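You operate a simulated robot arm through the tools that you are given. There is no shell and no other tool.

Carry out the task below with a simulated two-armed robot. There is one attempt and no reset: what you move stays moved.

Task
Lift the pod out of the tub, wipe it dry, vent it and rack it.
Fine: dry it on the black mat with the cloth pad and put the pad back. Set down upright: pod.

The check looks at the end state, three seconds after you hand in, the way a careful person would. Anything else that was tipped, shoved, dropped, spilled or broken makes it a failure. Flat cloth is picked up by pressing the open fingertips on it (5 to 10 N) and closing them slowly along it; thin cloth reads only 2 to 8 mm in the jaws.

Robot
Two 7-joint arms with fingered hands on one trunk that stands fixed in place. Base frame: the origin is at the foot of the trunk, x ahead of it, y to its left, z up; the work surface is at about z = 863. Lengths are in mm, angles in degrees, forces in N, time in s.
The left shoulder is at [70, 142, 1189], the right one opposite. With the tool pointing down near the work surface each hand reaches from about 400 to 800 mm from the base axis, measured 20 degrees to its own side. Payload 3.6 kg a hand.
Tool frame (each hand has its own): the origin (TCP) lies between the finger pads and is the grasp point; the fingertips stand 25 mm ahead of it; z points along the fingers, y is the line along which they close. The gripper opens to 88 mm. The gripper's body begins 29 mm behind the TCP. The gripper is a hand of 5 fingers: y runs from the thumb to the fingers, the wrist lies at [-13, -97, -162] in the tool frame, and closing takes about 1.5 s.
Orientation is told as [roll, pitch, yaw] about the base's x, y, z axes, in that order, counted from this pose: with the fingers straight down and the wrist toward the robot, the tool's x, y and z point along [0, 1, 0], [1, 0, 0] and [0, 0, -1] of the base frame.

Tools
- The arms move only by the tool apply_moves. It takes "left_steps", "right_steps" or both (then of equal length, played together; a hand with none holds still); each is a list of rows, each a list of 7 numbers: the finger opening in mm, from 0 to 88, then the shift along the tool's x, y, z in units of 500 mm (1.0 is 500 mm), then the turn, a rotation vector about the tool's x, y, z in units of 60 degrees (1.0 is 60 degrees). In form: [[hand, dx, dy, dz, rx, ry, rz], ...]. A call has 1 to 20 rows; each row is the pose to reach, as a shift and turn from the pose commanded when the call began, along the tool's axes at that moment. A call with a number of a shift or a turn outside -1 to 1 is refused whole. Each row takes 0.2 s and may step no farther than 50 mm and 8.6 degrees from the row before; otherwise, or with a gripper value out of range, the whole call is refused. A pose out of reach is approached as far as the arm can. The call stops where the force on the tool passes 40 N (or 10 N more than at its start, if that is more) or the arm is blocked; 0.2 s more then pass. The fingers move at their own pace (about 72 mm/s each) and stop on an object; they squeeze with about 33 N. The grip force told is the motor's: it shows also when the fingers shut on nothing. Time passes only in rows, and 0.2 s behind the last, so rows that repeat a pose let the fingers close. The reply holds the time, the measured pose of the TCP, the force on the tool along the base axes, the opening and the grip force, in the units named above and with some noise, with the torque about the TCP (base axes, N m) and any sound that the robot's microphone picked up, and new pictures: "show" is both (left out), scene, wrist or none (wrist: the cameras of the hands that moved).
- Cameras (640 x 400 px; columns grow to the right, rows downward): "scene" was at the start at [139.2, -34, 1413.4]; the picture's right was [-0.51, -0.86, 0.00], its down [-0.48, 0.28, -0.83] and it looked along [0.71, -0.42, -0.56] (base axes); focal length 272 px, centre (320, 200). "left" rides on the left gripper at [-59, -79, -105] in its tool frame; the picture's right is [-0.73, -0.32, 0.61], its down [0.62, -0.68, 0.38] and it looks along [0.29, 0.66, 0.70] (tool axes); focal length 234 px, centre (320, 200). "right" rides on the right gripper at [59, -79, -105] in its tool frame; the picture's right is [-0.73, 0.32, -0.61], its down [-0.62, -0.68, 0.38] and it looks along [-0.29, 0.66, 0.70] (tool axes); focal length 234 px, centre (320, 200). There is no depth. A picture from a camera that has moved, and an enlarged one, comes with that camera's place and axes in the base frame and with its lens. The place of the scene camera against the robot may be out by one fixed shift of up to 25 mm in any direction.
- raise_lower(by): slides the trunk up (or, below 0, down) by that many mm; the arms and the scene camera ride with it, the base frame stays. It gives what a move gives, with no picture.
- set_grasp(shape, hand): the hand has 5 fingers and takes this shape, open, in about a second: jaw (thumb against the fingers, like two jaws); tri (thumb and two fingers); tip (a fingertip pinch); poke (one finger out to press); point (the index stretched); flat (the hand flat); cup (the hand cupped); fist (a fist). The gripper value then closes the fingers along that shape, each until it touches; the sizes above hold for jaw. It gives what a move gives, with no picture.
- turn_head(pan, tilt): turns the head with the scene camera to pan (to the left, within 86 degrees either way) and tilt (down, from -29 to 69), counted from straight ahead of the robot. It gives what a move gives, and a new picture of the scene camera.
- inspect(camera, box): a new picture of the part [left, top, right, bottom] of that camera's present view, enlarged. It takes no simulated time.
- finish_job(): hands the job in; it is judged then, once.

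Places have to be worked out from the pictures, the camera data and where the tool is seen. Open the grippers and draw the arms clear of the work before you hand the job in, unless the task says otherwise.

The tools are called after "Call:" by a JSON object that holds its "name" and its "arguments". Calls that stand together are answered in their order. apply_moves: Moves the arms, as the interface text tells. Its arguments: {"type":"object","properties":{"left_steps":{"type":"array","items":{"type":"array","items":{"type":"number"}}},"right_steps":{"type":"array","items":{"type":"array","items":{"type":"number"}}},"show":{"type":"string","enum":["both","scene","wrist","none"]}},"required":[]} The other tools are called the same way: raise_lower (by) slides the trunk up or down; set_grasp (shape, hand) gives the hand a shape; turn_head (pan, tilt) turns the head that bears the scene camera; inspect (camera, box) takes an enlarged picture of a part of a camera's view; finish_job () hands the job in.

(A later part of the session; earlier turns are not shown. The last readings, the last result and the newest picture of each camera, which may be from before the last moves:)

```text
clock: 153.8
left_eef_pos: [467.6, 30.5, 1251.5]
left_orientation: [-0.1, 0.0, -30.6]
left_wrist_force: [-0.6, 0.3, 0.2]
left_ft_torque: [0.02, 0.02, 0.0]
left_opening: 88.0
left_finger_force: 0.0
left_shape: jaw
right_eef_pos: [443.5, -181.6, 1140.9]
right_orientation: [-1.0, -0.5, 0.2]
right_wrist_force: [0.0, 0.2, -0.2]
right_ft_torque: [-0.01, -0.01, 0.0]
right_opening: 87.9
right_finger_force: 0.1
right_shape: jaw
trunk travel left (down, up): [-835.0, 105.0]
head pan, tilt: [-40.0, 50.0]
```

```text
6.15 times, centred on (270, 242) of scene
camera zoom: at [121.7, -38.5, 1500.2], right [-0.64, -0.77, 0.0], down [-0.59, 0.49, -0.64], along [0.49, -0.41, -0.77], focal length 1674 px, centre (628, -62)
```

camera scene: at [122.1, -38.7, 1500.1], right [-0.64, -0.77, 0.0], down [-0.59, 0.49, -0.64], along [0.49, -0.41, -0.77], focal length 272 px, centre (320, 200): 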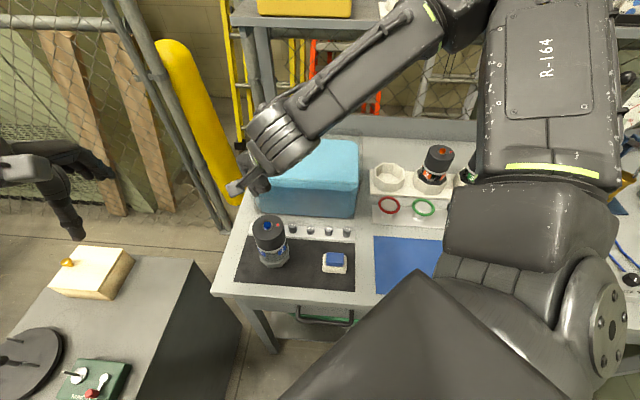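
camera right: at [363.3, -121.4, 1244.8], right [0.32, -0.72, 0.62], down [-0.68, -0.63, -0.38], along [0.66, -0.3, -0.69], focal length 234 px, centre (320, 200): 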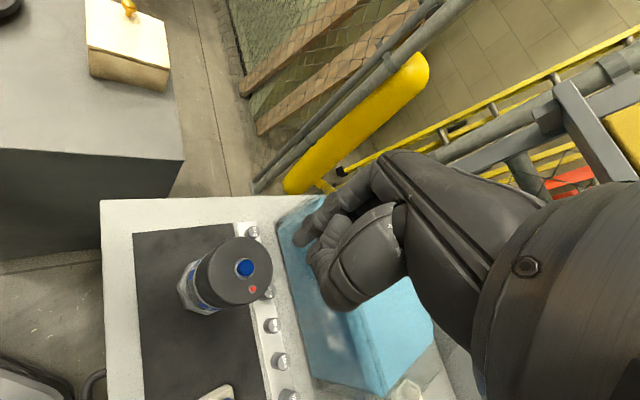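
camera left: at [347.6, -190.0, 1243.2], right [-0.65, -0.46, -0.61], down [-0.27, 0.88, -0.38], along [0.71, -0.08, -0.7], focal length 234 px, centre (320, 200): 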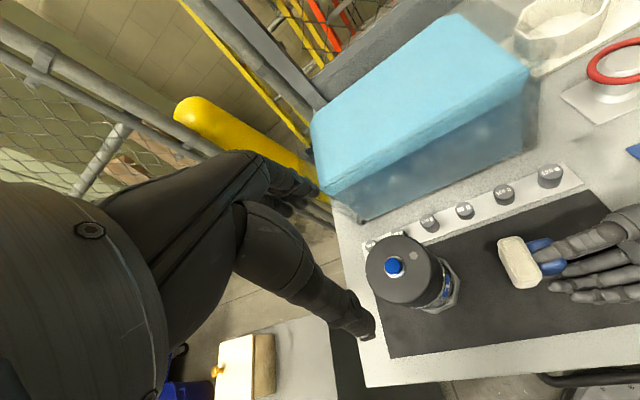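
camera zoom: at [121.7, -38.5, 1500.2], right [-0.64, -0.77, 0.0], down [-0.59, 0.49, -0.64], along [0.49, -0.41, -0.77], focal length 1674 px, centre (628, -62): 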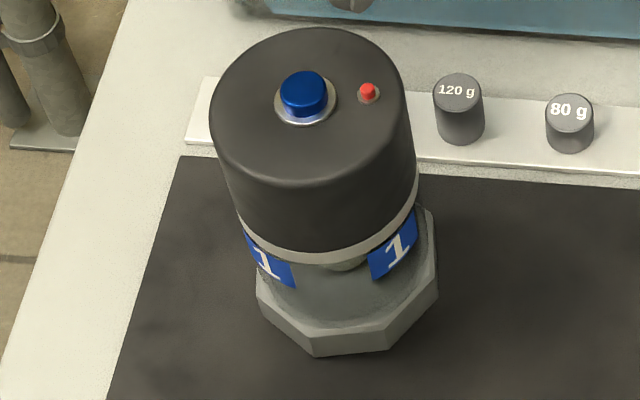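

The pod's foot must turn about −15° to match the seat (pin direction agrees with the racked pods). I grasp at yaw +15° so I can place at yaw 0; first align above at z≈1090.

Call:
{"name": "apply_moves", "arguments": {"right_steps": [[88, 0.001, 0.004, 0.03, 0.004, 0.008, -0.125], [88, 0.002, 0.008, 0.06, 0.008, 0.017, -0.25], [88, 0.002, 0.008, 0.1, 0.008, 0.017, -0.25], [88, 0.002, 0.008, 0.1, 0.008, 0.017, -0.25]], "show": "wrist"}}

Call:
{"name": "inspect", "arguments": {"camera": "right", "box": [180, 160, 360, 340]}}

```text
clock: 154.8
left_eef_pos: [469.5, 31.1, 1252.6]
left_orientation: [0.0, 0.0, -30.6]
left_wrist_force: [-0.7, -0.6, -0.2]
left_ft_torque: [-0.01, -0.01, 0.02]
left_opening: 87.8
left_finger_force: 0.1
left_shape: jaw
right_eef_pos: [447.5, -181.2, 1089.2]
right_orientation: [0.0, 0.1, 15.1]
right_wrist_force: [0.1, 0.0, 0.2]
right_ft_torque: [-0.01, -0.02, 0.02]
right_opening: 88.0
right_finger_force: 0.1
right_shape: jaw
trunk travel left (down, up): [-835.0, 105.0]
head pan, tilt: [-40.0, 50.0]
camera right: at [355.7, -145.7, 1195.2], right [0.5, -0.62, 0.61], down [-0.5, -0.78, -0.38], along [0.71, -0.11, -0.7], focal length 234 px, centre (320, 200)
```

right: 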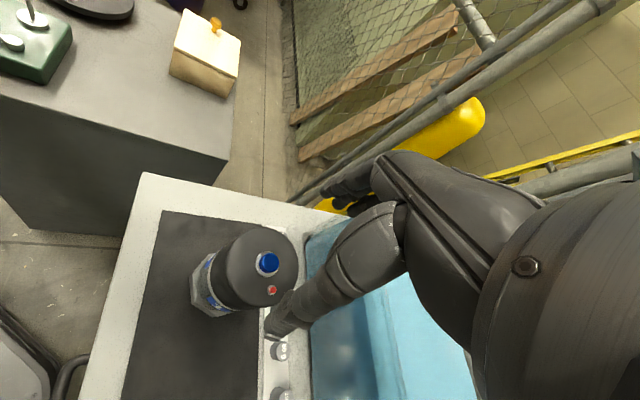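

```text
2.22 times, centred on (270, 250) of right
camera zoom: at [355.7, -145.7, 1195.2], right [0.5, -0.62, 0.61], down [-0.5, -0.78, -0.38], along [0.71, -0.11, -0.7], focal length 520 px, centre (431, 89)
```

zoom: 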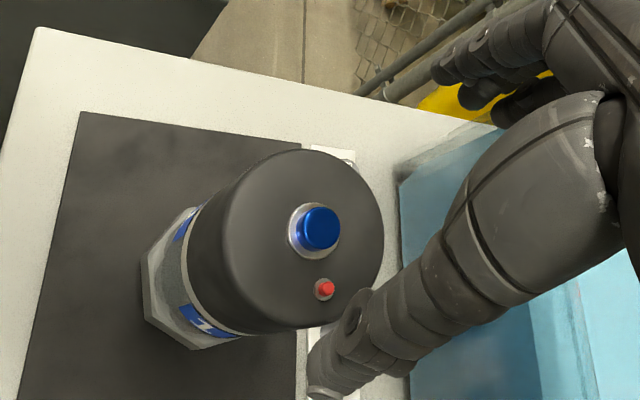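

Aligned over the pod. I descend around the cap and then grip.

Call:
{"name": "apply_moves", "arguments": {"right_steps": [[88, -0.001, 0.001, 0.05, 0, 0, 0], [88, -0.001, 0.001, 0.1, 0, 0, 0], [88, -0.001, 0.001, 0.14, 0, 0, 0], [88, -0.001, 0.001, 0.17, 0, 0, 0], [88, -0.001, 0.001, 0.182, 0, 0, 0], [88, -0.001, 0.001, 0.182, 0, 0, 0]], "show": "both"}}

Call:
{"name": "inspect", "arguments": {"camera": "right", "box": [200, 120, 440, 360]}}

```text
clock: 156.2
left_eef_pos: [469.2, 29.3, 1251.3]
left_orientation: [0.1, 0.0, -30.6]
left_wrist_force: [-0.2, 0.3, 0.1]
left_ft_torque: [0.04, 0.01, -0.01]
left_opening: 87.9
left_finger_force: 0.1
left_shape: jaw
right_eef_pos: [448.3, -180.7, 998.1]
right_orientation: [0.1, -0.1, 15.0]
right_wrist_force: [0.6, -0.1, 0.7]
right_ft_torque: [-0.01, -0.05, 0.02]
right_opening: 88.1
right_finger_force: 0.0
right_shape: jaw
trunk travel left (down, up): [-835.0, 105.0]
head pan, tilt: [-40.0, 50.0]
camera scene: at [121.6, -38.8, 1500.2], right [-0.64, -0.77, 0.0], down [-0.59, 0.49, -0.64], along [0.49, -0.41, -0.77], focal length 272 px, centre (320, 200)
camera right: at [357.9, -145.6, 1103.5], right [0.5, -0.62, 0.61], down [-0.5, -0.78, -0.38], along [0.71, -0.11, -0.7], focal length 234 px, centre (320, 200)
```

scene: 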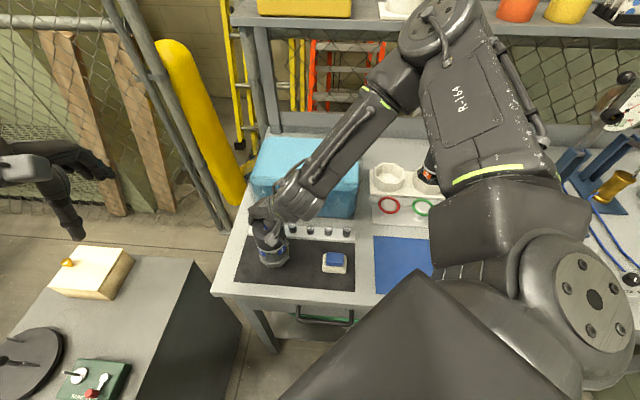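
right: 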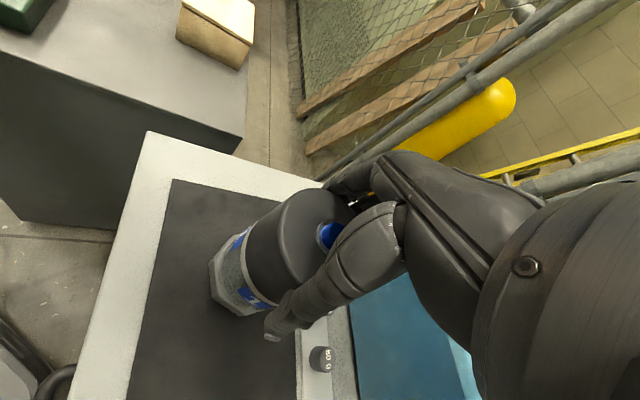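

```text
1.67 times, centred on (320, 240) of right
camera zoom: at [357.9, -145.6, 1103.5], right [0.5, -0.62, 0.61], down [-0.5, -0.78, -0.38], along [0.71, -0.11, -0.7], focal length 390 px, centre (320, 133)
```

zoom: 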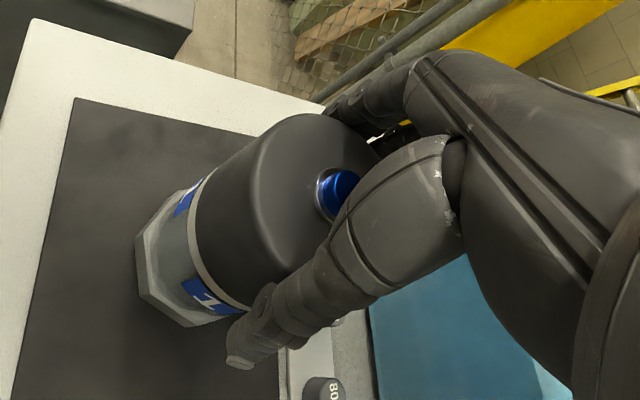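

Good straddle with the button clear. I close, then lift slowly.

Call:
{"name": "apply_moves", "arguments": {"right_steps": [[80, 0, 0, 0, 0, 0, 0], [74, 0, 0, 0, 0, 0, 0], [66, 0, 0, 0, 0, 0, 0], [58, 0, 0, 0, 0, 0, 0], [50, 0, 0, 0, 0, 0, 0], [50, 0, 0, 0, 0, 0, 0], [50, 0, 0, 0, 0, 0, 0], [50, 0, 0, 0, 0, 0, 0], [50, 0, 0, -0.02, 0, 0, 0], [50, 0, 0, -0.06, 0, 0, 0], [50, 0, 0, -0.12, 0, 0, 0], [50, 0, 0, -0.2, 0, 0, 0], [50, 0, 0, -0.28, 0, 0, 0], [50, 0, 0, -0.35, 0, 0, 0], [50, 0, 0, -0.35, 0, 0, 0]], "show": "both"}}

```text
clock: 159.4
left_eef_pos: [469.4, 29.5, 1250.5]
left_orientation: [0.1, 0.0, -30.5]
left_wrist_force: [0.2, 0.0, -0.1]
left_ft_torque: [-0.01, -0.01, 0.02]
left_opening: 87.8
left_finger_force: 0.0
left_shape: jaw
right_eef_pos: [448.1, -179.5, 1173.5]
right_orientation: [0.0, 0.1, 15.1]
right_wrist_force: [0.6, 0.2, -4.6]
right_ft_torque: [0.03, 0.0, 0.02]
right_opening: 64.2
right_finger_force: 32.7
right_shape: jaw
trunk travel left (down, up): [-835.0, 105.0]
head pan, tilt: [-40.0, 50.0]
camera scene: at [123.0, -38.9, 1500.0], right [-0.64, -0.77, 0.0], down [-0.59, 0.49, -0.64], along [0.49, -0.41, -0.77], focal length 272 px, centre (320, 200)
camera right: at [357.5, -145.4, 1278.6], right [0.5, -0.62, 0.61], down [-0.5, -0.78, -0.38], along [0.71, -0.11, -0.7], focal length 234 px, centre (320, 200)
```

scene: 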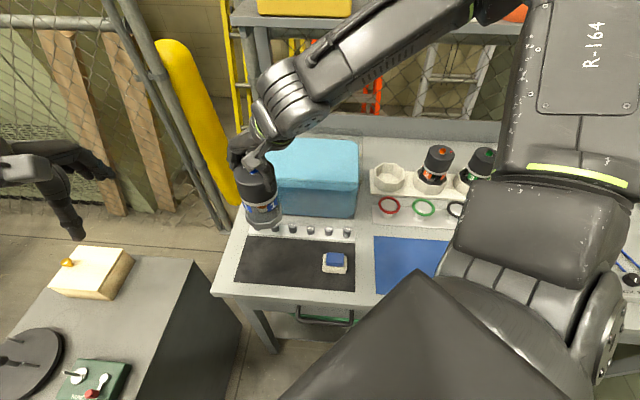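
right: 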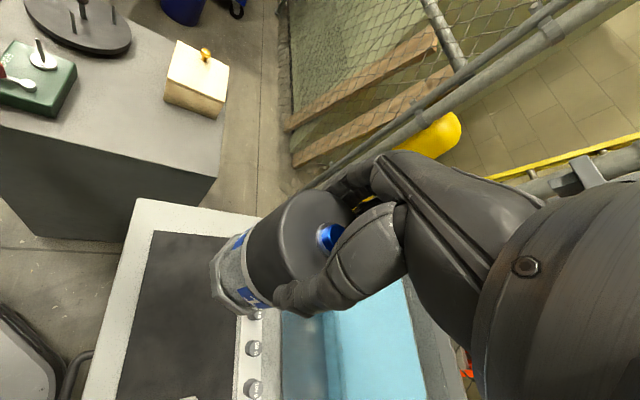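

The pod is held (64 mm, 4.6 N load). I carry it at this height over to just short of the empty seat, turning to yaw 0 on the way.

Call:
{"name": "apply_moves", "arguments": {"right_steps": [[50, -0.06, -0.016, 0, 0, 0, 0], [50, -0.13, -0.036, 0, 0, 0, 0.02], [50, -0.2, -0.055, 0, 0, 0, 0.05], [50, -0.27, -0.074, 0, 0, 0, 0.08], [50, -0.34, -0.094, 0, 0, 0, 0.11], [50, -0.41, -0.113, 0, 0, 0, 0.14], [50, -0.48, -0.132, 0, 0, 0, 0.17], [50, -0.55, -0.152, 0, 0, 0, 0.2], [50, -0.62, -0.171, 0, 0, 0, 0.23], [50, -0.68, -0.187, 0, 0, 0, 0.25], [50, -0.74, -0.204, 0, 0, 0, 0.25], [50, -0.74, -0.204, 0, 0, 0, 0.25]], "show": "both"}}

Call:
{"name": "inspect", "arguments": {"camera": "right", "box": [120, 140, 360, 400]}}

Call:
{"name": "inspect", "arguments": {"camera": "scene", "box": [340, 80, 500, 220]}}

```text
clock: 162.0
left_eef_pos: [468.6, 29.6, 1251.4]
left_orientation: [0.0, 0.1, -30.6]
left_wrist_force: [-1.0, 0.0, 0.1]
left_ft_torque: [-0.02, -0.01, 0.02]
left_opening: 87.8
left_finger_force: 0.0
left_shape: jaw
right_eef_pos: [448.3, -565.7, 1173.1]
right_orientation: [0.1, 0.1, 0.0]
right_wrist_force: [0.3, 1.4, -4.3]
right_ft_torque: [0.0, -0.05, -0.01]
right_opening: 63.4
right_finger_force: 33.0
right_shape: jaw
trunk travel left (down, up): [-835.0, 105.0]
head pan, tilt: [-40.0, 50.0]
camera scene: at [122.3, -39.0, 1500.1], right [-0.64, -0.77, 0.0], down [-0.59, 0.49, -0.64], along [0.49, -0.41, -0.77], focal length 272 px, centre (320, 200)
camera right: at [369.6, -507.4, 1278.7], right [0.32, -0.73, 0.61], down [-0.68, -0.62, -0.38], along [0.66, -0.29, -0.7], focal length 234 px, centre (320, 200)
```

scene: 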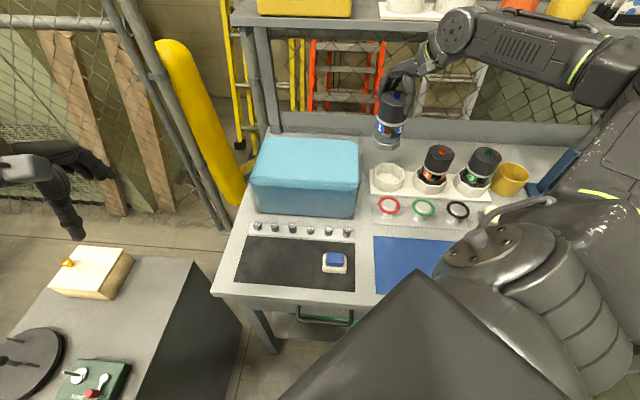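
right: 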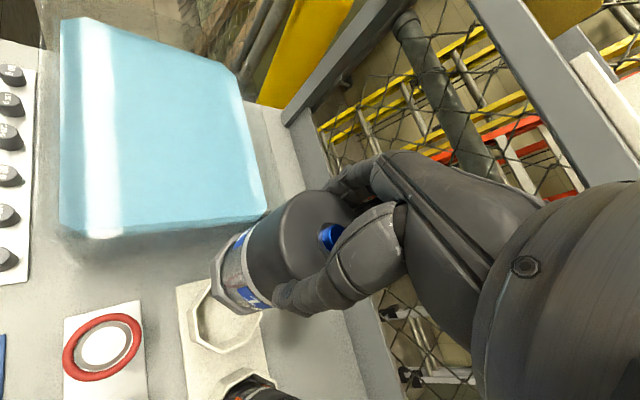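

```text
1.54 times, centred on (240, 270) of right
camera zoom: at [369.6, -507.4, 1278.7], right [0.32, -0.73, 0.61], down [-0.68, -0.62, -0.38], along [0.66, -0.29, -0.7], focal length 360 px, centre (443, 92)
```

zoom: 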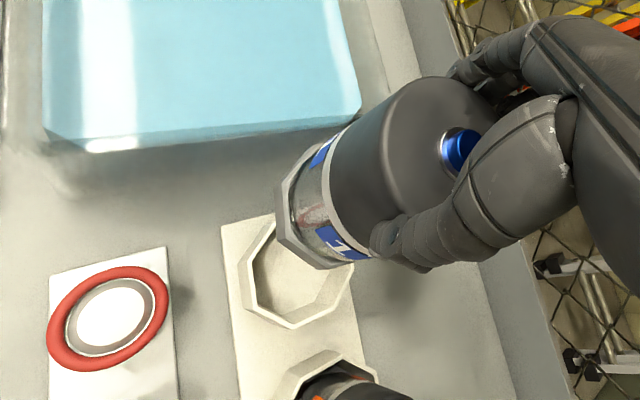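

```text
2.86 times, centred on (420, 150) of scene
camera zoom: at [122.3, -39.0, 1500.1], right [-0.64, -0.77, 0.0], down [-0.59, 0.49, -0.64], along [0.49, -0.41, -0.77], focal length 777 px, centre (34, 343)
```

zoom: 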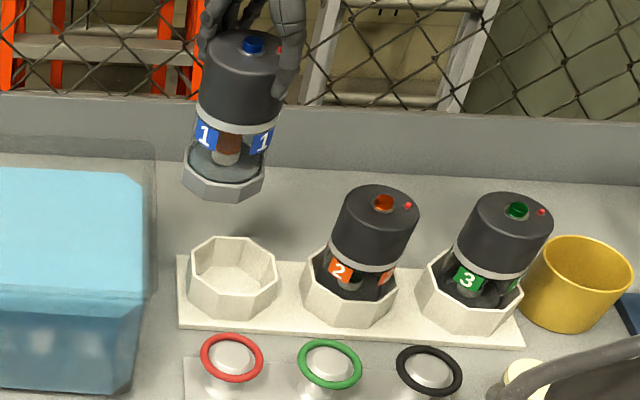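

Call:
{"name": "inspect", "arguments": {"camera": "right", "box": [160, 250, 290, 380]}}

```text
3.08 times, centred on (225, 315) of right
camera zoom: at [369.6, -507.4, 1278.7], right [0.32, -0.73, 0.61], down [-0.68, -0.62, -0.38], along [0.66, -0.29, -0.7], focal length 720 px, centre (612, -154)
```

zoom: 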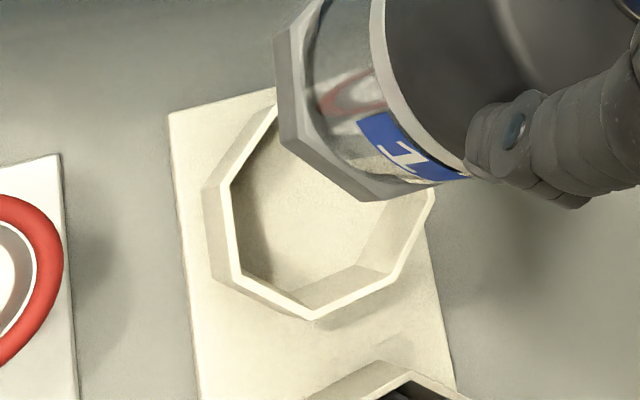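

The seat centre measures (442, -609) with rim about z 905; the foot needs ~+3.5° more yaw. I move over it and lower to ~25 mm above the rim, then check.

Call:
{"name": "apply_moves", "arguments": {"right_steps": [[50, -0.04, -0.008, 0, 0, 0, -0.03], [50, -0.084, -0.017, 0, 0, 0, -0.058], [50, -0.084, -0.017, 0.04, 0, 0, -0.058], [50, -0.084, -0.017, 0.09, 0, 0, -0.058], [50, -0.084, -0.017, 0.14, 0, 0, -0.058], [50, -0.084, -0.017, 0.19, 0, 0, -0.058], [50, -0.084, -0.017, 0.228, 0, 0, -0.058], [50, -0.084, -0.017, 0.228, 0, 0, -0.058]], "show": "both"}}

Call:
{"name": "inspect", "arguments": {"camera": "right", "box": [170, 180, 330, 340]}}

Call:
{"name": "inspect", "arguments": {"camera": "scene", "box": [350, 110, 450, 210]}}

```text
clock: 163.8
left_eef_pos: [469.4, 29.4, 1251.8]
left_orientation: [0.0, 0.1, -30.6]
left_wrist_force: [1.1, 1.0, -0.5]
left_ft_torque: [-0.03, -0.02, 0.02]
left_opening: 87.9
left_finger_force: 0.0
left_shape: jaw
right_eef_pos: [437.4, -608.8, 1058.1]
right_orientation: [0.0, 0.2, 3.5]
right_wrist_force: [0.4, 0.4, -3.9]
right_ft_torque: [-0.03, 0.01, 0.04]
right_opening: 63.8
right_finger_force: 32.8
right_shape: jaw
trunk travel left (down, up): [-835.0, 105.0]
head pan, tilt: [-40.0, 50.0]
camera scene: at [122.2, -39.4, 1500.1], right [-0.64, -0.77, 0.0], down [-0.59, 0.49, -0.64], along [0.49, -0.41, -0.77], focal length 272 px, centre (320, 200)
camera right: at [356.1, -555.4, 1164.0], right [0.37, -0.71, 0.61], down [-0.64, -0.66, -0.38], along [0.67, -0.25, -0.7], focal length 234 px, centre (320, 200)
```

scene: 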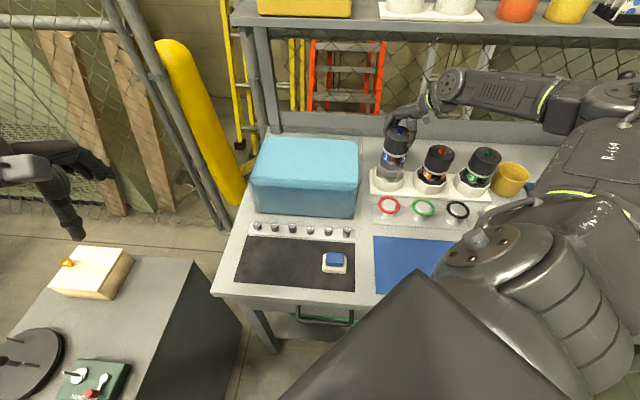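
right: 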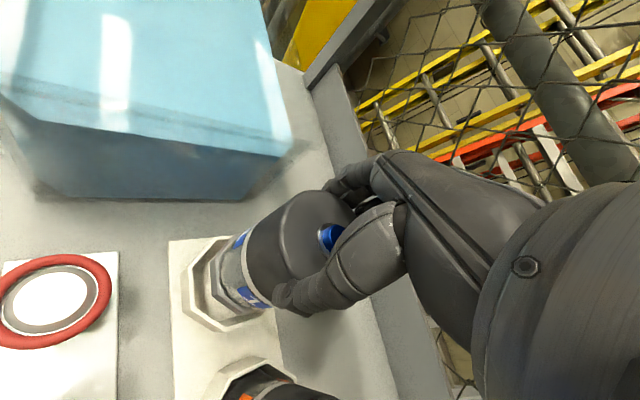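

```text
2.50 times, centred on (250, 260) of right
camera zoom: at [356.1, -555.4, 1164.0], right [0.37, -0.71, 0.61], down [-0.64, -0.66, -0.38], along [0.67, -0.25, -0.7], focal length 585 px, centre (495, 50)
```

zoom: 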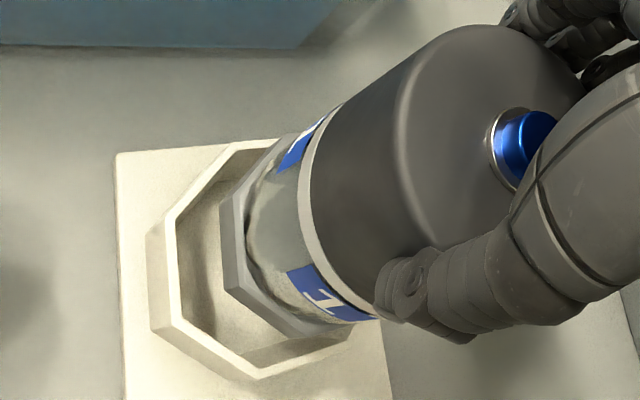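

```text
4.00 times, centred on (400, 160) of scene
camera zoom: at [122.2, -39.4, 1500.1], right [-0.64, -0.77, 0.0], down [-0.59, 0.49, -0.64], along [0.49, -0.41, -0.77], focal length 1088 px, centre (0, 360)
```

zoom: 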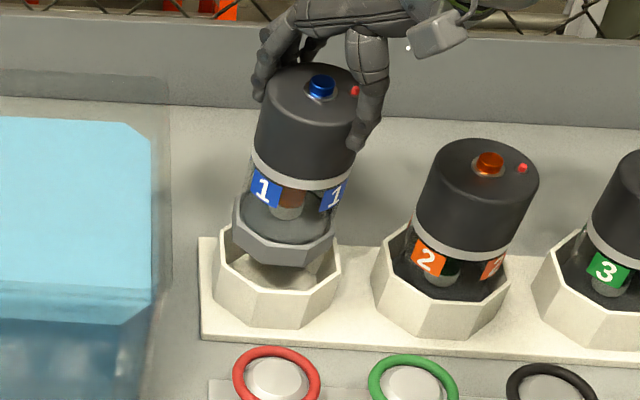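

Yaw now matches the seat edges; by the wrist camera the foot is ~3 mm too far in +x. I correct and lower to rim level.

Call:
{"name": "apply_moves", "arguments": {"right_steps": [[50, 0.002, -0.0055, 0, 0, 0, 0], [50, 0.002, -0.0055, 0.016, 0, 0, 0], [50, 0.002, -0.0055, 0.03, 0, 0, 0], [50, 0.002, -0.0055, 0.03, 0, 0, 0]], "show": "wrist"}}

Call:
{"name": "inspect", "arguments": {"camera": "right", "box": [170, 180, 330, 340]}}

Call:
{"name": "inspect", "arguments": {"camera": "scene", "box": [360, 130, 430, 200]}}

```text
clock: 164.8
left_eef_pos: [469.0, 29.7, 1251.4]
left_orientation: [-0.1, -0.1, -30.6]
left_wrist_force: [-0.8, 1.0, 0.1]
left_ft_torque: [0.01, 0.02, 0.02]
left_opening: 87.7
left_finger_force: 0.1
left_shape: jaw
right_eef_pos: [435.0, -608.5, 1043.2]
right_orientation: [-0.1, 0.1, 3.5]
right_wrist_force: [-0.1, -0.2, -4.2]
right_ft_torque: [0.02, 0.03, -0.02]
right_opening: 63.3
right_finger_force: 33.3
right_shape: jaw
trunk travel left (down, up): [-835.0, 105.0]
head pan, tilt: [-40.0, 50.0]
camera right: at [353.1, -554.5, 1149.5], right [0.37, -0.71, 0.61], down [-0.64, -0.66, -0.38], along [0.67, -0.25, -0.7], focal length 234 px, centre (320, 200)
```

right: 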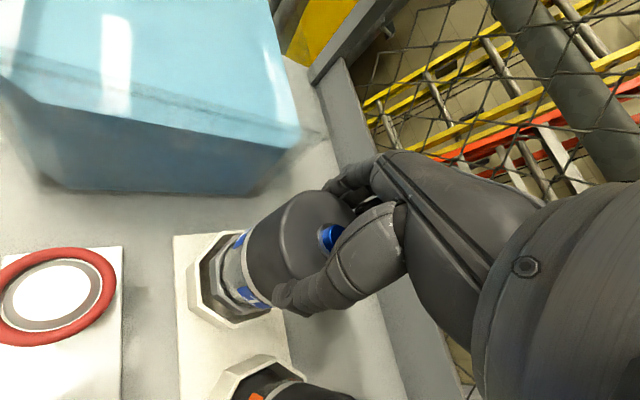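

```text
2.50 times, centred on (250, 260) of right
camera zoom: at [353.1, -554.5, 1149.5], right [0.37, -0.71, 0.61], down [-0.64, -0.66, -0.38], along [0.67, -0.25, -0.7], focal length 585 px, centre (495, 50)
```

zoom: 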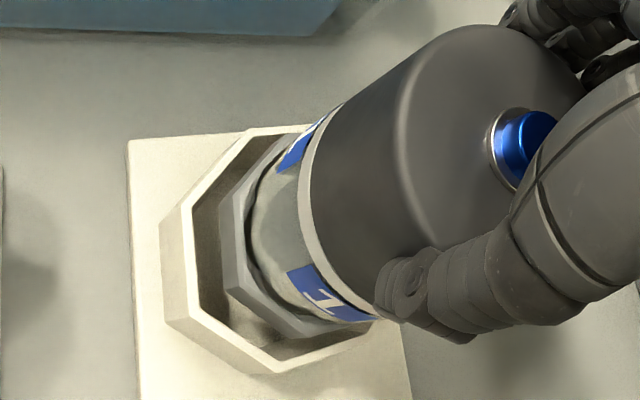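

```text
5.71 times, centred on (395, 165) of scene
camera zoom: at [122.1, -39.3, 1500.1], right [-0.64, -0.77, 0.0], down [-0.59, 0.49, -0.64], along [0.49, -0.41, -0.77], focal length 1554 px, centre (-109, 400)
```

zoom: 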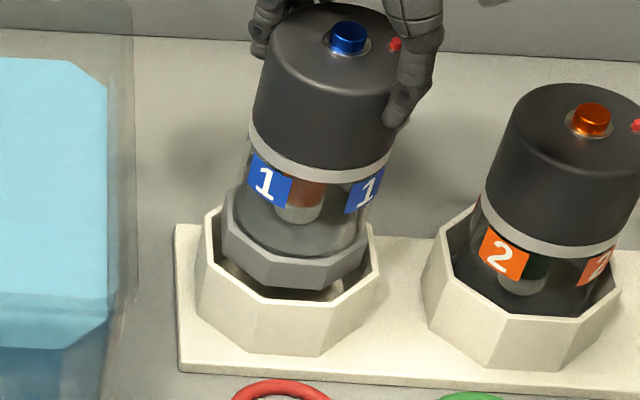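

Call:
{"name": "inspect", "arguments": {"camera": "scene", "box": [372, 155, 410, 195]}}

Call:
{"name": "inspect", "arguments": {"camera": "right", "box": [195, 215, 285, 305]}}

```text
10.00 times, centred on (391, 175) of scene
camera zoom: at [122.1, -39.3, 1500.1], right [-0.64, -0.77, 0.0], down [-0.59, 0.49, -0.64], along [0.49, -0.41, -0.77], focal length 2720 px, centre (-390, 450)
```

zoom: 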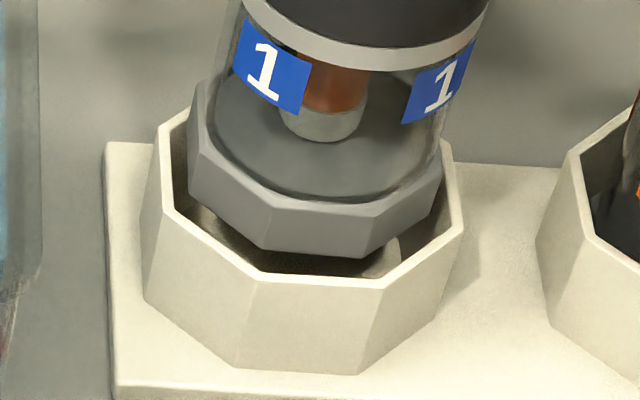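

```text
4.44 times, centred on (240, 260) of right
camera zoom: at [353.1, -554.5, 1149.5], right [0.37, -0.71, 0.61], down [-0.64, -0.66, -0.38], along [0.67, -0.25, -0.7], focal length 1041 px, centre (676, -67)
```

zoom: 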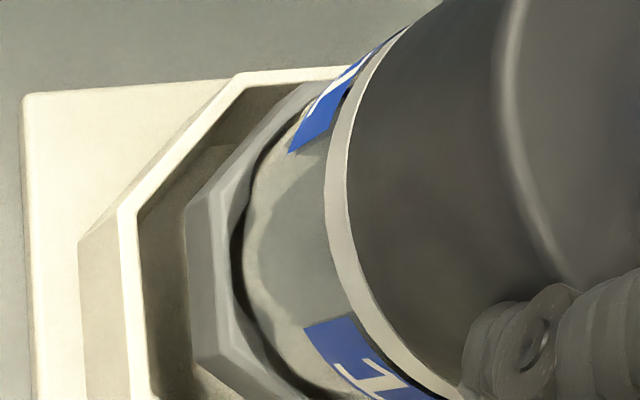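

Foot is about 2–5 mm above the rim with 7–9 mm clearance on the visible sides – well centred. I nudge 1 mm and lower slowly into the seat.

Call:
{"name": "apply_moves", "arguments": {"right_steps": [[50, 0.002, -0.002, 0.004, 0, 0, 0], [50, 0.002, -0.002, 0.01, 0, 0, 0], [50, 0.002, -0.002, 0.016, 0, 0, 0], [50, 0.002, -0.002, 0.022, 0, 0, 0], [50, 0.002, -0.002, 0.028, 0, 0, 0], [50, 0.002, -0.002, 0.028, 0, 0, 0]], "show": "scene"}}

Call:
{"name": "inspect", "arguments": {"camera": "scene", "box": [365, 140, 425, 200]}}

Call:
{"name": "inspect", "arguments": {"camera": "right", "box": [170, 180, 330, 340]}}

```text
clock: 166.2
left_eef_pos: [469.3, 28.8, 1252.2]
left_orientation: [0.0, 0.1, -30.6]
left_wrist_force: [0.7, -0.5, -0.2]
left_ft_torque: [-0.03, 0.0, 0.01]
left_opening: 87.7
left_finger_force: 0.0
left_shape: jaw
right_eef_pos: [433.0, -604.8, 1030.5]
right_orientation: [-0.1, 0.0, 3.5]
right_wrist_force: [-0.1, 0.3, -3.9]
right_ft_torque: [0.04, 0.05, 0.02]
right_opening: 63.6
right_finger_force: 33.2
right_shape: jaw
trunk travel left (down, up): [-835.0, 105.0]
head pan, tilt: [-40.0, 50.0]
camera scene: at [122.4, -39.4, 1500.1], right [-0.64, -0.77, 0.0], down [-0.59, 0.49, -0.64], along [0.49, -0.41, -0.77], focal length 272 px, centre (320, 200)
```

scene: 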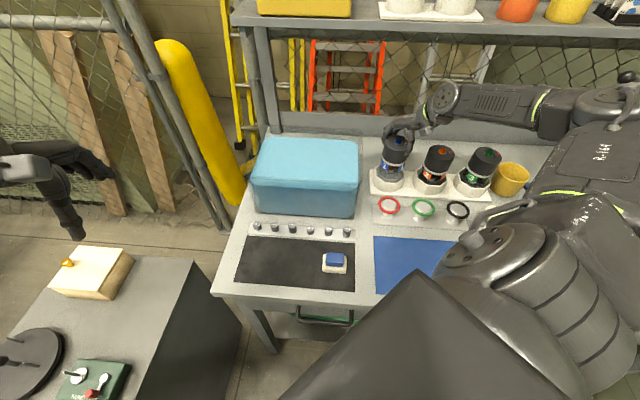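

```text
6.67 times, centred on (395, 170) of scene
camera zoom: at [122.4, -39.4, 1500.1], right [-0.64, -0.77, 0.0], down [-0.59, 0.49, -0.64], along [0.49, -0.41, -0.77], focal length 1813 px, centre (-180, 400)
```

zoom: 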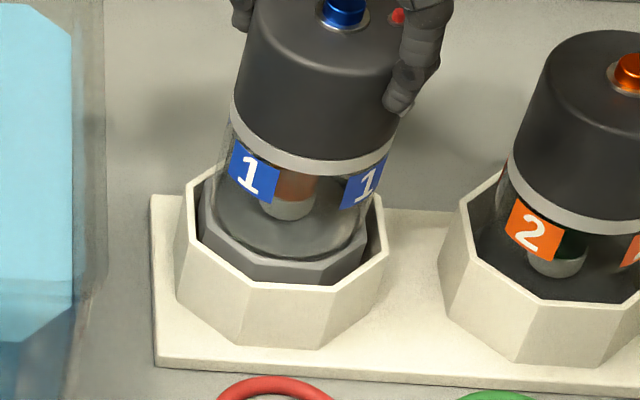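

```text
2.50 times, centred on (250, 260) of right
camera zoom: at [352.1, -552.2, 1135.4], right [0.37, -0.7, 0.61], down [-0.64, -0.66, -0.38], along [0.67, -0.25, -0.7], focal length 585 px, centre (495, 50)
```

zoom: 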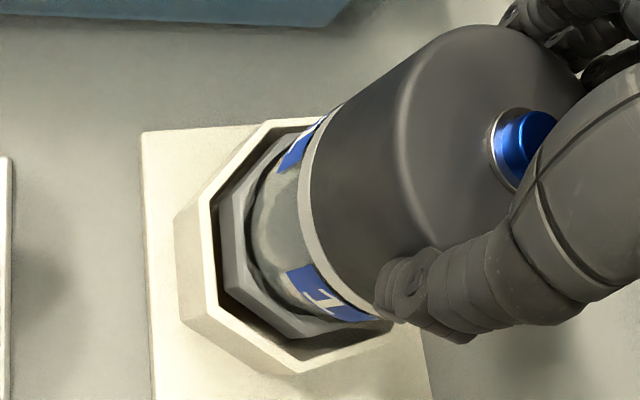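

The foot is inside the rim, slightly toward +y. I shift 2 mm in −y and keep lowering in small steps.

Call:
{"name": "apply_moves", "arguments": {"right_steps": [[50, -0.004, 0.001, 0.004, 0, 0, 0], [50, -0.004, 0.001, 0.01, 0, 0, 0], [50, -0.004, 0.001, 0.016, 0, 0, 0], [50, -0.004, 0.001, 0.022, 0, 0, 0], [50, -0.004, 0.001, 0.022, 0, 0, 0]], "show": "none"}}

```text
clock: 167.4
left_eef_pos: [468.0, 29.6, 1251.0]
left_orientation: [0.0, -0.1, -30.5]
left_wrist_force: [-1.2, 0.1, -0.3]
left_ft_torque: [-0.01, 0.02, 0.01]
left_opening: 87.8
left_finger_force: 0.1
left_shape: jaw
right_eef_pos: [435.6, -607.4, 1019.1]
right_orientation: [0.0, 0.1, 3.4]
right_wrist_force: [-0.4, 0.3, -3.2]
right_ft_torque: [0.03, 0.04, 0.01]
right_opening: 63.7
right_finger_force: 32.6
right_shape: jaw
trunk travel left (down, up): [-835.0, 105.0]
head pan, tilt: [-40.0, 50.0]
```

Call:
{"name": "apply_moves", "arguments": {"right_steps": [[50, 0, 0, 0.004, 0, 0, 0], [50, 0, 0, 0.008, 0, 0, 0], [50, 0, 0, 0.012, 0, 0, 0], [50, 0, 0, 0.016, 0, 0, 0], [50, 0, 0, 0.016, 0, 0, 0]], "show": "scene"}}

Call:
{"name": "inspect", "arguments": {"camera": "scene", "box": [365, 140, 425, 200]}}

Call:
{"name": "inspect", "arguments": {"camera": "right", "box": [170, 180, 330, 340]}}

```text
clock: 168.6
left_eef_pos: [467.8, 29.9, 1252.2]
left_orientation: [0.1, 0.0, -30.6]
left_wrist_force: [-0.2, 0.0, 0.2]
left_ft_torque: [-0.02, -0.01, 0.01]
left_opening: 87.6
left_finger_force: 0.0
left_shape: jaw
right_eef_pos: [434.6, -606.8, 1011.7]
right_orientation: [-0.1, 0.1, 3.5]
right_wrist_force: [-1.4, 0.1, -2.2]
right_ft_torque: [0.03, 0.21, 0.0]
right_opening: 63.9
right_finger_force: 33.8
right_shape: jaw
trunk travel left (down, up): [-835.0, 105.0]
head pan, tilt: [-40.0, 50.0]
camera scene: at [121.8, -39.3, 1500.1], right [-0.64, -0.77, 0.0], down [-0.59, 0.49, -0.64], along [0.49, -0.41, -0.77], focal length 272 px, centre (320, 200)
```

scene: 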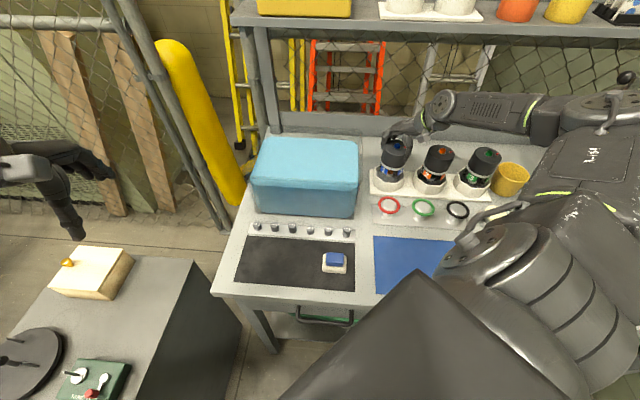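

```text
6.67 times, centred on (395, 170) of scene
camera zoom: at [121.8, -39.3, 1500.1], right [-0.64, -0.77, 0.0], down [-0.59, 0.49, -0.64], along [0.49, -0.41, -0.77], focal length 1813 px, centre (-180, 400)
```

zoom: 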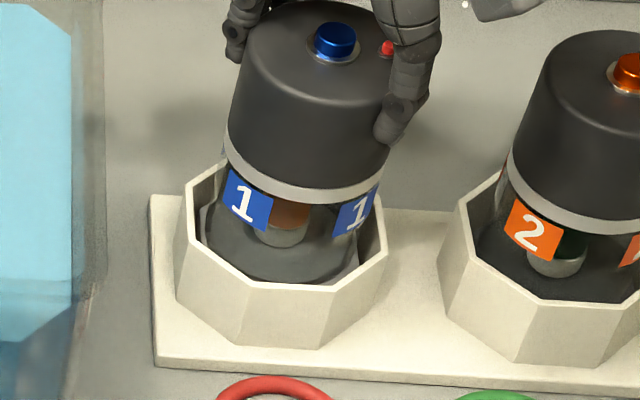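

```text
2.50 times, centred on (250, 260) of right
camera zoom: at [353.1, -554.3, 1116.6], right [0.37, -0.71, 0.61], down [-0.64, -0.66, -0.38], along [0.67, -0.25, -0.7], focal length 585 px, centre (495, 50)
```

zoom: 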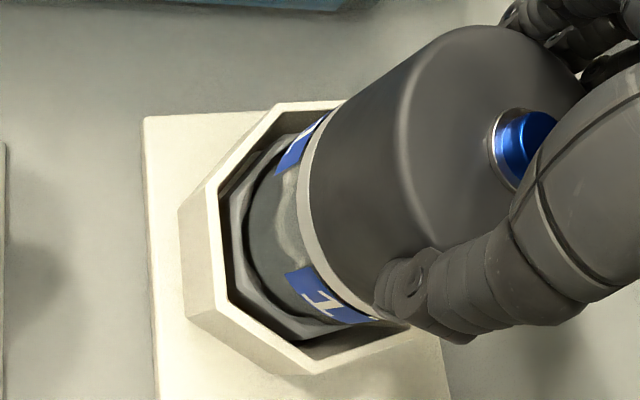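

Nearly seated (depth similar to pod 2), and weight is beginning to transfer. I lower 1 mm at a time.

Call:
{"name": "apply_moves", "arguments": {"right_steps": [[50, 0, 0, 0.002, 0, 0, 0], [50, 0, 0, 0.004, 0, 0, 0], [50, 0, 0, 0.004, 0, 0, 0]], "show": "none"}}

```text
clock: 169.4
left_eef_pos: [468.6, 30.3, 1251.5]
left_orientation: [-0.1, 0.0, -30.6]
left_wrist_force: [-0.4, -0.2, -0.1]
left_ft_torque: [-0.02, 0.0, 0.02]
left_opening: 87.9
left_finger_force: 0.1
left_shape: jaw
right_eef_pos: [435.1, -607.6, 1009.7]
right_orientation: [0.0, 0.1, 3.5]
right_wrist_force: [-1.6, 1.3, -4.0]
right_ft_torque: [0.08, 0.2, 0.01]
right_opening: 63.3
right_finger_force: 32.6
right_shape: jaw
trunk travel left (down, up): [-835.0, 105.0]
head pan, tilt: [-40.0, 50.0]
```

A slight sideways load suggests the foot touches the back wall; I shift ~1.4 mm toward the front and continue.

Call:
{"name": "apply_moves", "arguments": {"right_steps": [[50, 0.002, -0.002, 0.0, 0, 0, 0], [50, 0.002, -0.002, 0.002, 0, 0, 0], [50, 0.002, -0.002, 0.004, 0, 0, 0], [50, 0.002, -0.002, 0.006, 0, 0, 0], [50, 0.002, -0.002, 0.006, 0, 0, 0]], "show": "none"}}

```text
clock: 170.6
left_eef_pos: [469.1, 30.1, 1251.7]
left_orientation: [0.0, 0.0, -30.6]
left_wrist_force: [-0.5, -0.3, 0.3]
left_ft_torque: [0.05, 0.03, 0.02]
left_opening: 87.9
left_finger_force: 0.0
left_shape: jaw
right_eef_pos: [434.2, -606.3, 1005.7]
right_orientation: [0.0, 0.1, 3.5]
right_wrist_force: [-1.1, -0.1, -3.2]
right_ft_torque: [0.0, 0.13, 0.0]
right_opening: 63.5
right_finger_force: 33.2
right_shape: jaw
trunk travel left (down, up): [-835.0, 105.0]
head pan, tilt: [-40.0, 50.0]
```

Call:
{"name": "apply_moves", "arguments": {"right_steps": [[50, 0, -0.002, 0.002, 0, 0, 0], [50, 0, -0.002, 0.004, 0, 0, 0], [50, 0, -0.002, 0.006, 0, 0, 0], [50, 0, -0.002, 0.006, 0, 0, 0]], "show": "both"}}

Call:
{"name": "inspect", "arguments": {"camera": "scene", "box": [365, 140, 445, 200]}}

Call:
{"name": "inspect", "arguments": {"camera": "right", "box": [170, 180, 330, 340]}}

```text
clock: 171.6
left_eef_pos: [468.4, 32.1, 1251.9]
left_orientation: [0.0, 0.0, -30.6]
left_wrist_force: [0.7, 0.4, -0.4]
left_ft_torque: [-0.03, 0.05, 0.02]
left_opening: 87.9
left_finger_force: 0.1
left_shape: jaw
right_eef_pos: [433.0, -605.0, 1004.8]
right_orientation: [-0.1, 0.1, 3.6]
right_wrist_force: [1.9, 1.2, 6.2]
right_ft_torque: [0.02, 0.0, 0.0]
right_opening: 63.4
right_finger_force: 33.4
right_shape: jaw
trunk travel left (down, up): [-835.0, 105.0]
head pan, tilt: [-40.0, 50.0]
camera scene: at [121.9, -37.7, 1500.3], right [-0.64, -0.77, 0.0], down [-0.59, 0.49, -0.64], along [0.49, -0.41, -0.77], focal length 272 px, centre (320, 200)
camera right: at [350.8, -552.4, 1109.7], right [0.37, -0.7, 0.61], down [-0.64, -0.66, -0.38], along [0.67, -0.25, -0.7], focal length 234 px, centre (320, 200)
```

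scene: 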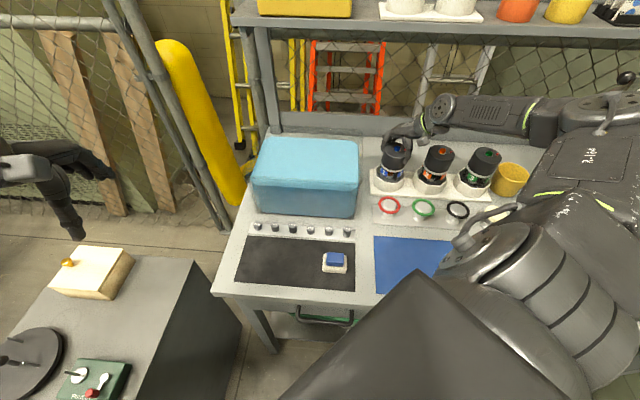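
right: 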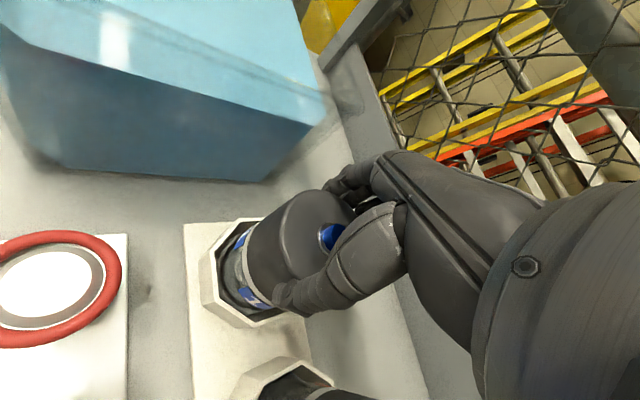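

```text
6.67 times, centred on (405, 170) of scene
camera zoom: at [121.9, -37.7, 1500.3], right [-0.64, -0.77, 0.0], down [-0.59, 0.49, -0.64], along [0.49, -0.41, -0.77], focal length 1813 px, centre (-247, 400)
```

zoom: 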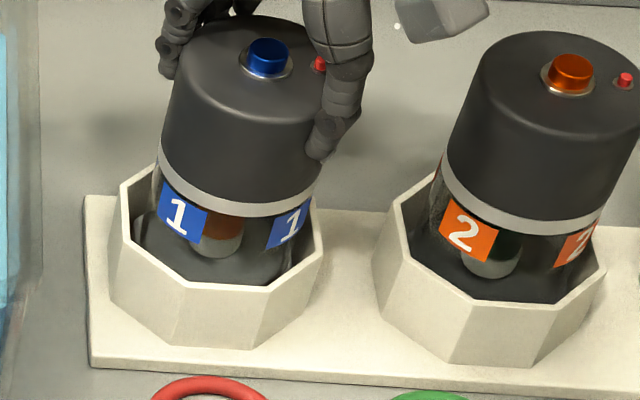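

```text
2.50 times, centred on (250, 260) of right
camera zoom: at [350.8, -552.4, 1109.7], right [0.37, -0.7, 0.61], down [-0.64, -0.66, -0.38], along [0.67, -0.25, -0.7], focal length 585 px, centre (495, 50)
```

zoom: 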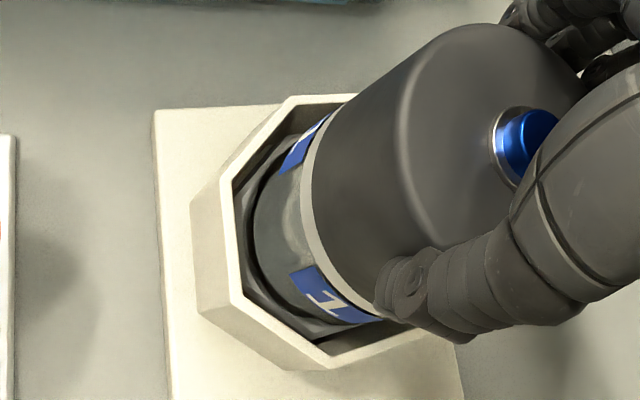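

The pod is seated: floor contact at TCP z≈1005, same depth and orientation as its neighbours. I ease off, open and rise straight up.

Call:
{"name": "apply_moves", "arguments": {"right_steps": [[50, 0, 0, -0.001, 0, 0, 0], [60, 0, 0, -0.002, 0, 0, 0], [68, 0, 0, -0.002, 0, 0, 0], [76, 0, 0, -0.002, 0, 0, 0], [88, 0, 0, -0.002, 0, 0, 0], [88, 0, 0, -0.002, 0, 0, 0], [88, 0, 0, -0.002, 0, 0, 0], [88, 0, 0, -0.02, 0, 0, 0], [88, 0, 0, -0.05, 0, 0, 0], [88, 0, 0, -0.1, 0, 0, 0], [88, 0, 0, -0.17, 0, 0, 0], [88, 0, 0, -0.25, 0, 0, 0], [88, 0, 0, -0.3, 0, 0, 0], [88, 0, 0, -0.3, 0, 0, 0]], "show": "both"}}

Call:
{"name": "inspect", "arguments": {"camera": "scene", "box": [365, 130, 515, 220]}}

Call:
{"name": "inspect", "arguments": {"camera": "right", "box": [120, 200, 340, 400]}}

```text
clock: 174.6
left_eef_pos: [468.8, 29.2, 1251.6]
left_orientation: [0.0, 0.0, -30.6]
left_wrist_force: [-0.6, 0.1, 0.0]
left_ft_torque: [0.02, 0.03, 0.01]
left_opening: 87.7
left_finger_force: 0.0
left_shape: jaw
right_eef_pos: [433.2, -606.3, 1151.6]
right_orientation: [-0.1, 0.1, 3.5]
right_wrist_force: [0.0, -1.0, -0.3]
right_ft_torque: [-0.04, -0.04, -0.01]
right_opening: 87.8
right_finger_force: 0.1
right_shape: jaw
trunk travel left (down, up): [-835.0, 105.0]
head pan, tilt: [-40.0, 50.0]
camera scene: at [121.9, -38.8, 1500.1], right [-0.64, -0.77, 0.0], down [-0.59, 0.49, -0.64], along [0.49, -0.41, -0.77], focal length 272 px, centre (320, 200)
camera right: at [350.4, -553.3, 1258.2], right [0.37, -0.7, 0.61], down [-0.64, -0.66, -0.38], along [0.67, -0.25, -0.7], focal length 234 px, centre (320, 200)
```

scene: 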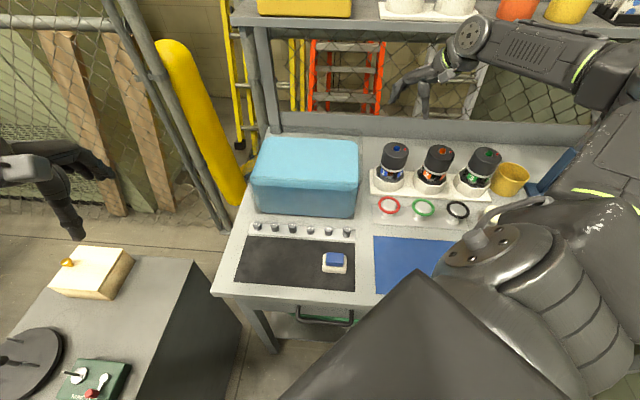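
right: 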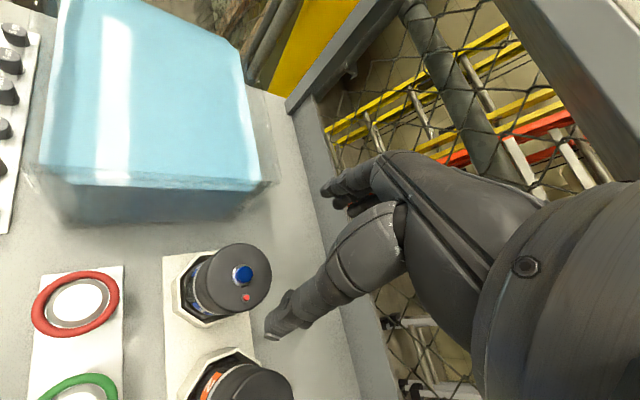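

```text
4.27 times, centred on (440, 175) of scene
camera zoom: at [121.9, -38.8, 1500.1], right [-0.64, -0.77, 0.0], down [-0.59, 0.49, -0.64], along [0.49, -0.41, -0.77], focal length 1160 px, centre (-192, 307)
```

zoom: 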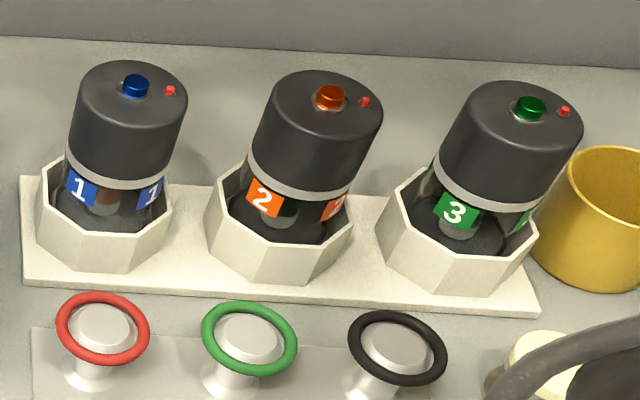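

```text
2.00 times, centred on (230, 300) of right
camera zoom: at [350.4, -553.3, 1258.2], right [0.37, -0.7, 0.61], down [-0.64, -0.66, -0.38], along [0.67, -0.25, -0.7], focal length 468 px, centre (500, 0)
```

zoom: 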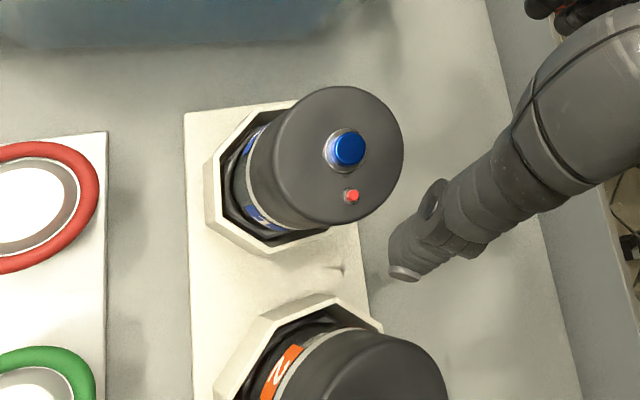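

All three pods match in depth and orientation, red pins up. I retract the right hand up and back toward its start position.

Call:
{"name": "apply_moves", "arguments": {"right_steps": [[88, 0, 0, -0.08, 0, 0, 0], [88, 0, -0.02, -0.16, 0, 0, 0], [88, 0.06, -0.055, -0.22, 0, 0, 0], [88, 0.13, -0.09, -0.26, 0, 0, 0], [88, 0.19, -0.12, -0.3, 0, 0, 0], [88, 0.26, -0.15, -0.34, 0, 0, 0], [88, 0.324, -0.187, -0.36, 0, 0, 0], [88, 0.324, -0.187, -0.36, 0, 0, 0]], "show": "none"}}

```text
clock: 176.4
left_eef_pos: [469.4, 29.2, 1251.4]
left_orientation: [0.0, -0.1, -30.6]
left_wrist_force: [0.1, 0.4, 0.0]
left_ft_torque: [0.02, -0.02, 0.01]
left_opening: 87.9
left_finger_force: 0.1
left_shape: jaw
right_eef_pos: [330.6, -450.6, 1332.0]
right_orientation: [0.1, 0.2, 3.6]
right_wrist_force: [-0.3, -0.5, -0.1]
right_ft_torque: [0.02, 0.03, -0.02]
right_opening: 87.8
right_finger_force: 0.1
right_shape: jaw
trunk travel left (down, up): [-835.0, 105.0]
head pan, tilt: [-40.0, 50.0]
```

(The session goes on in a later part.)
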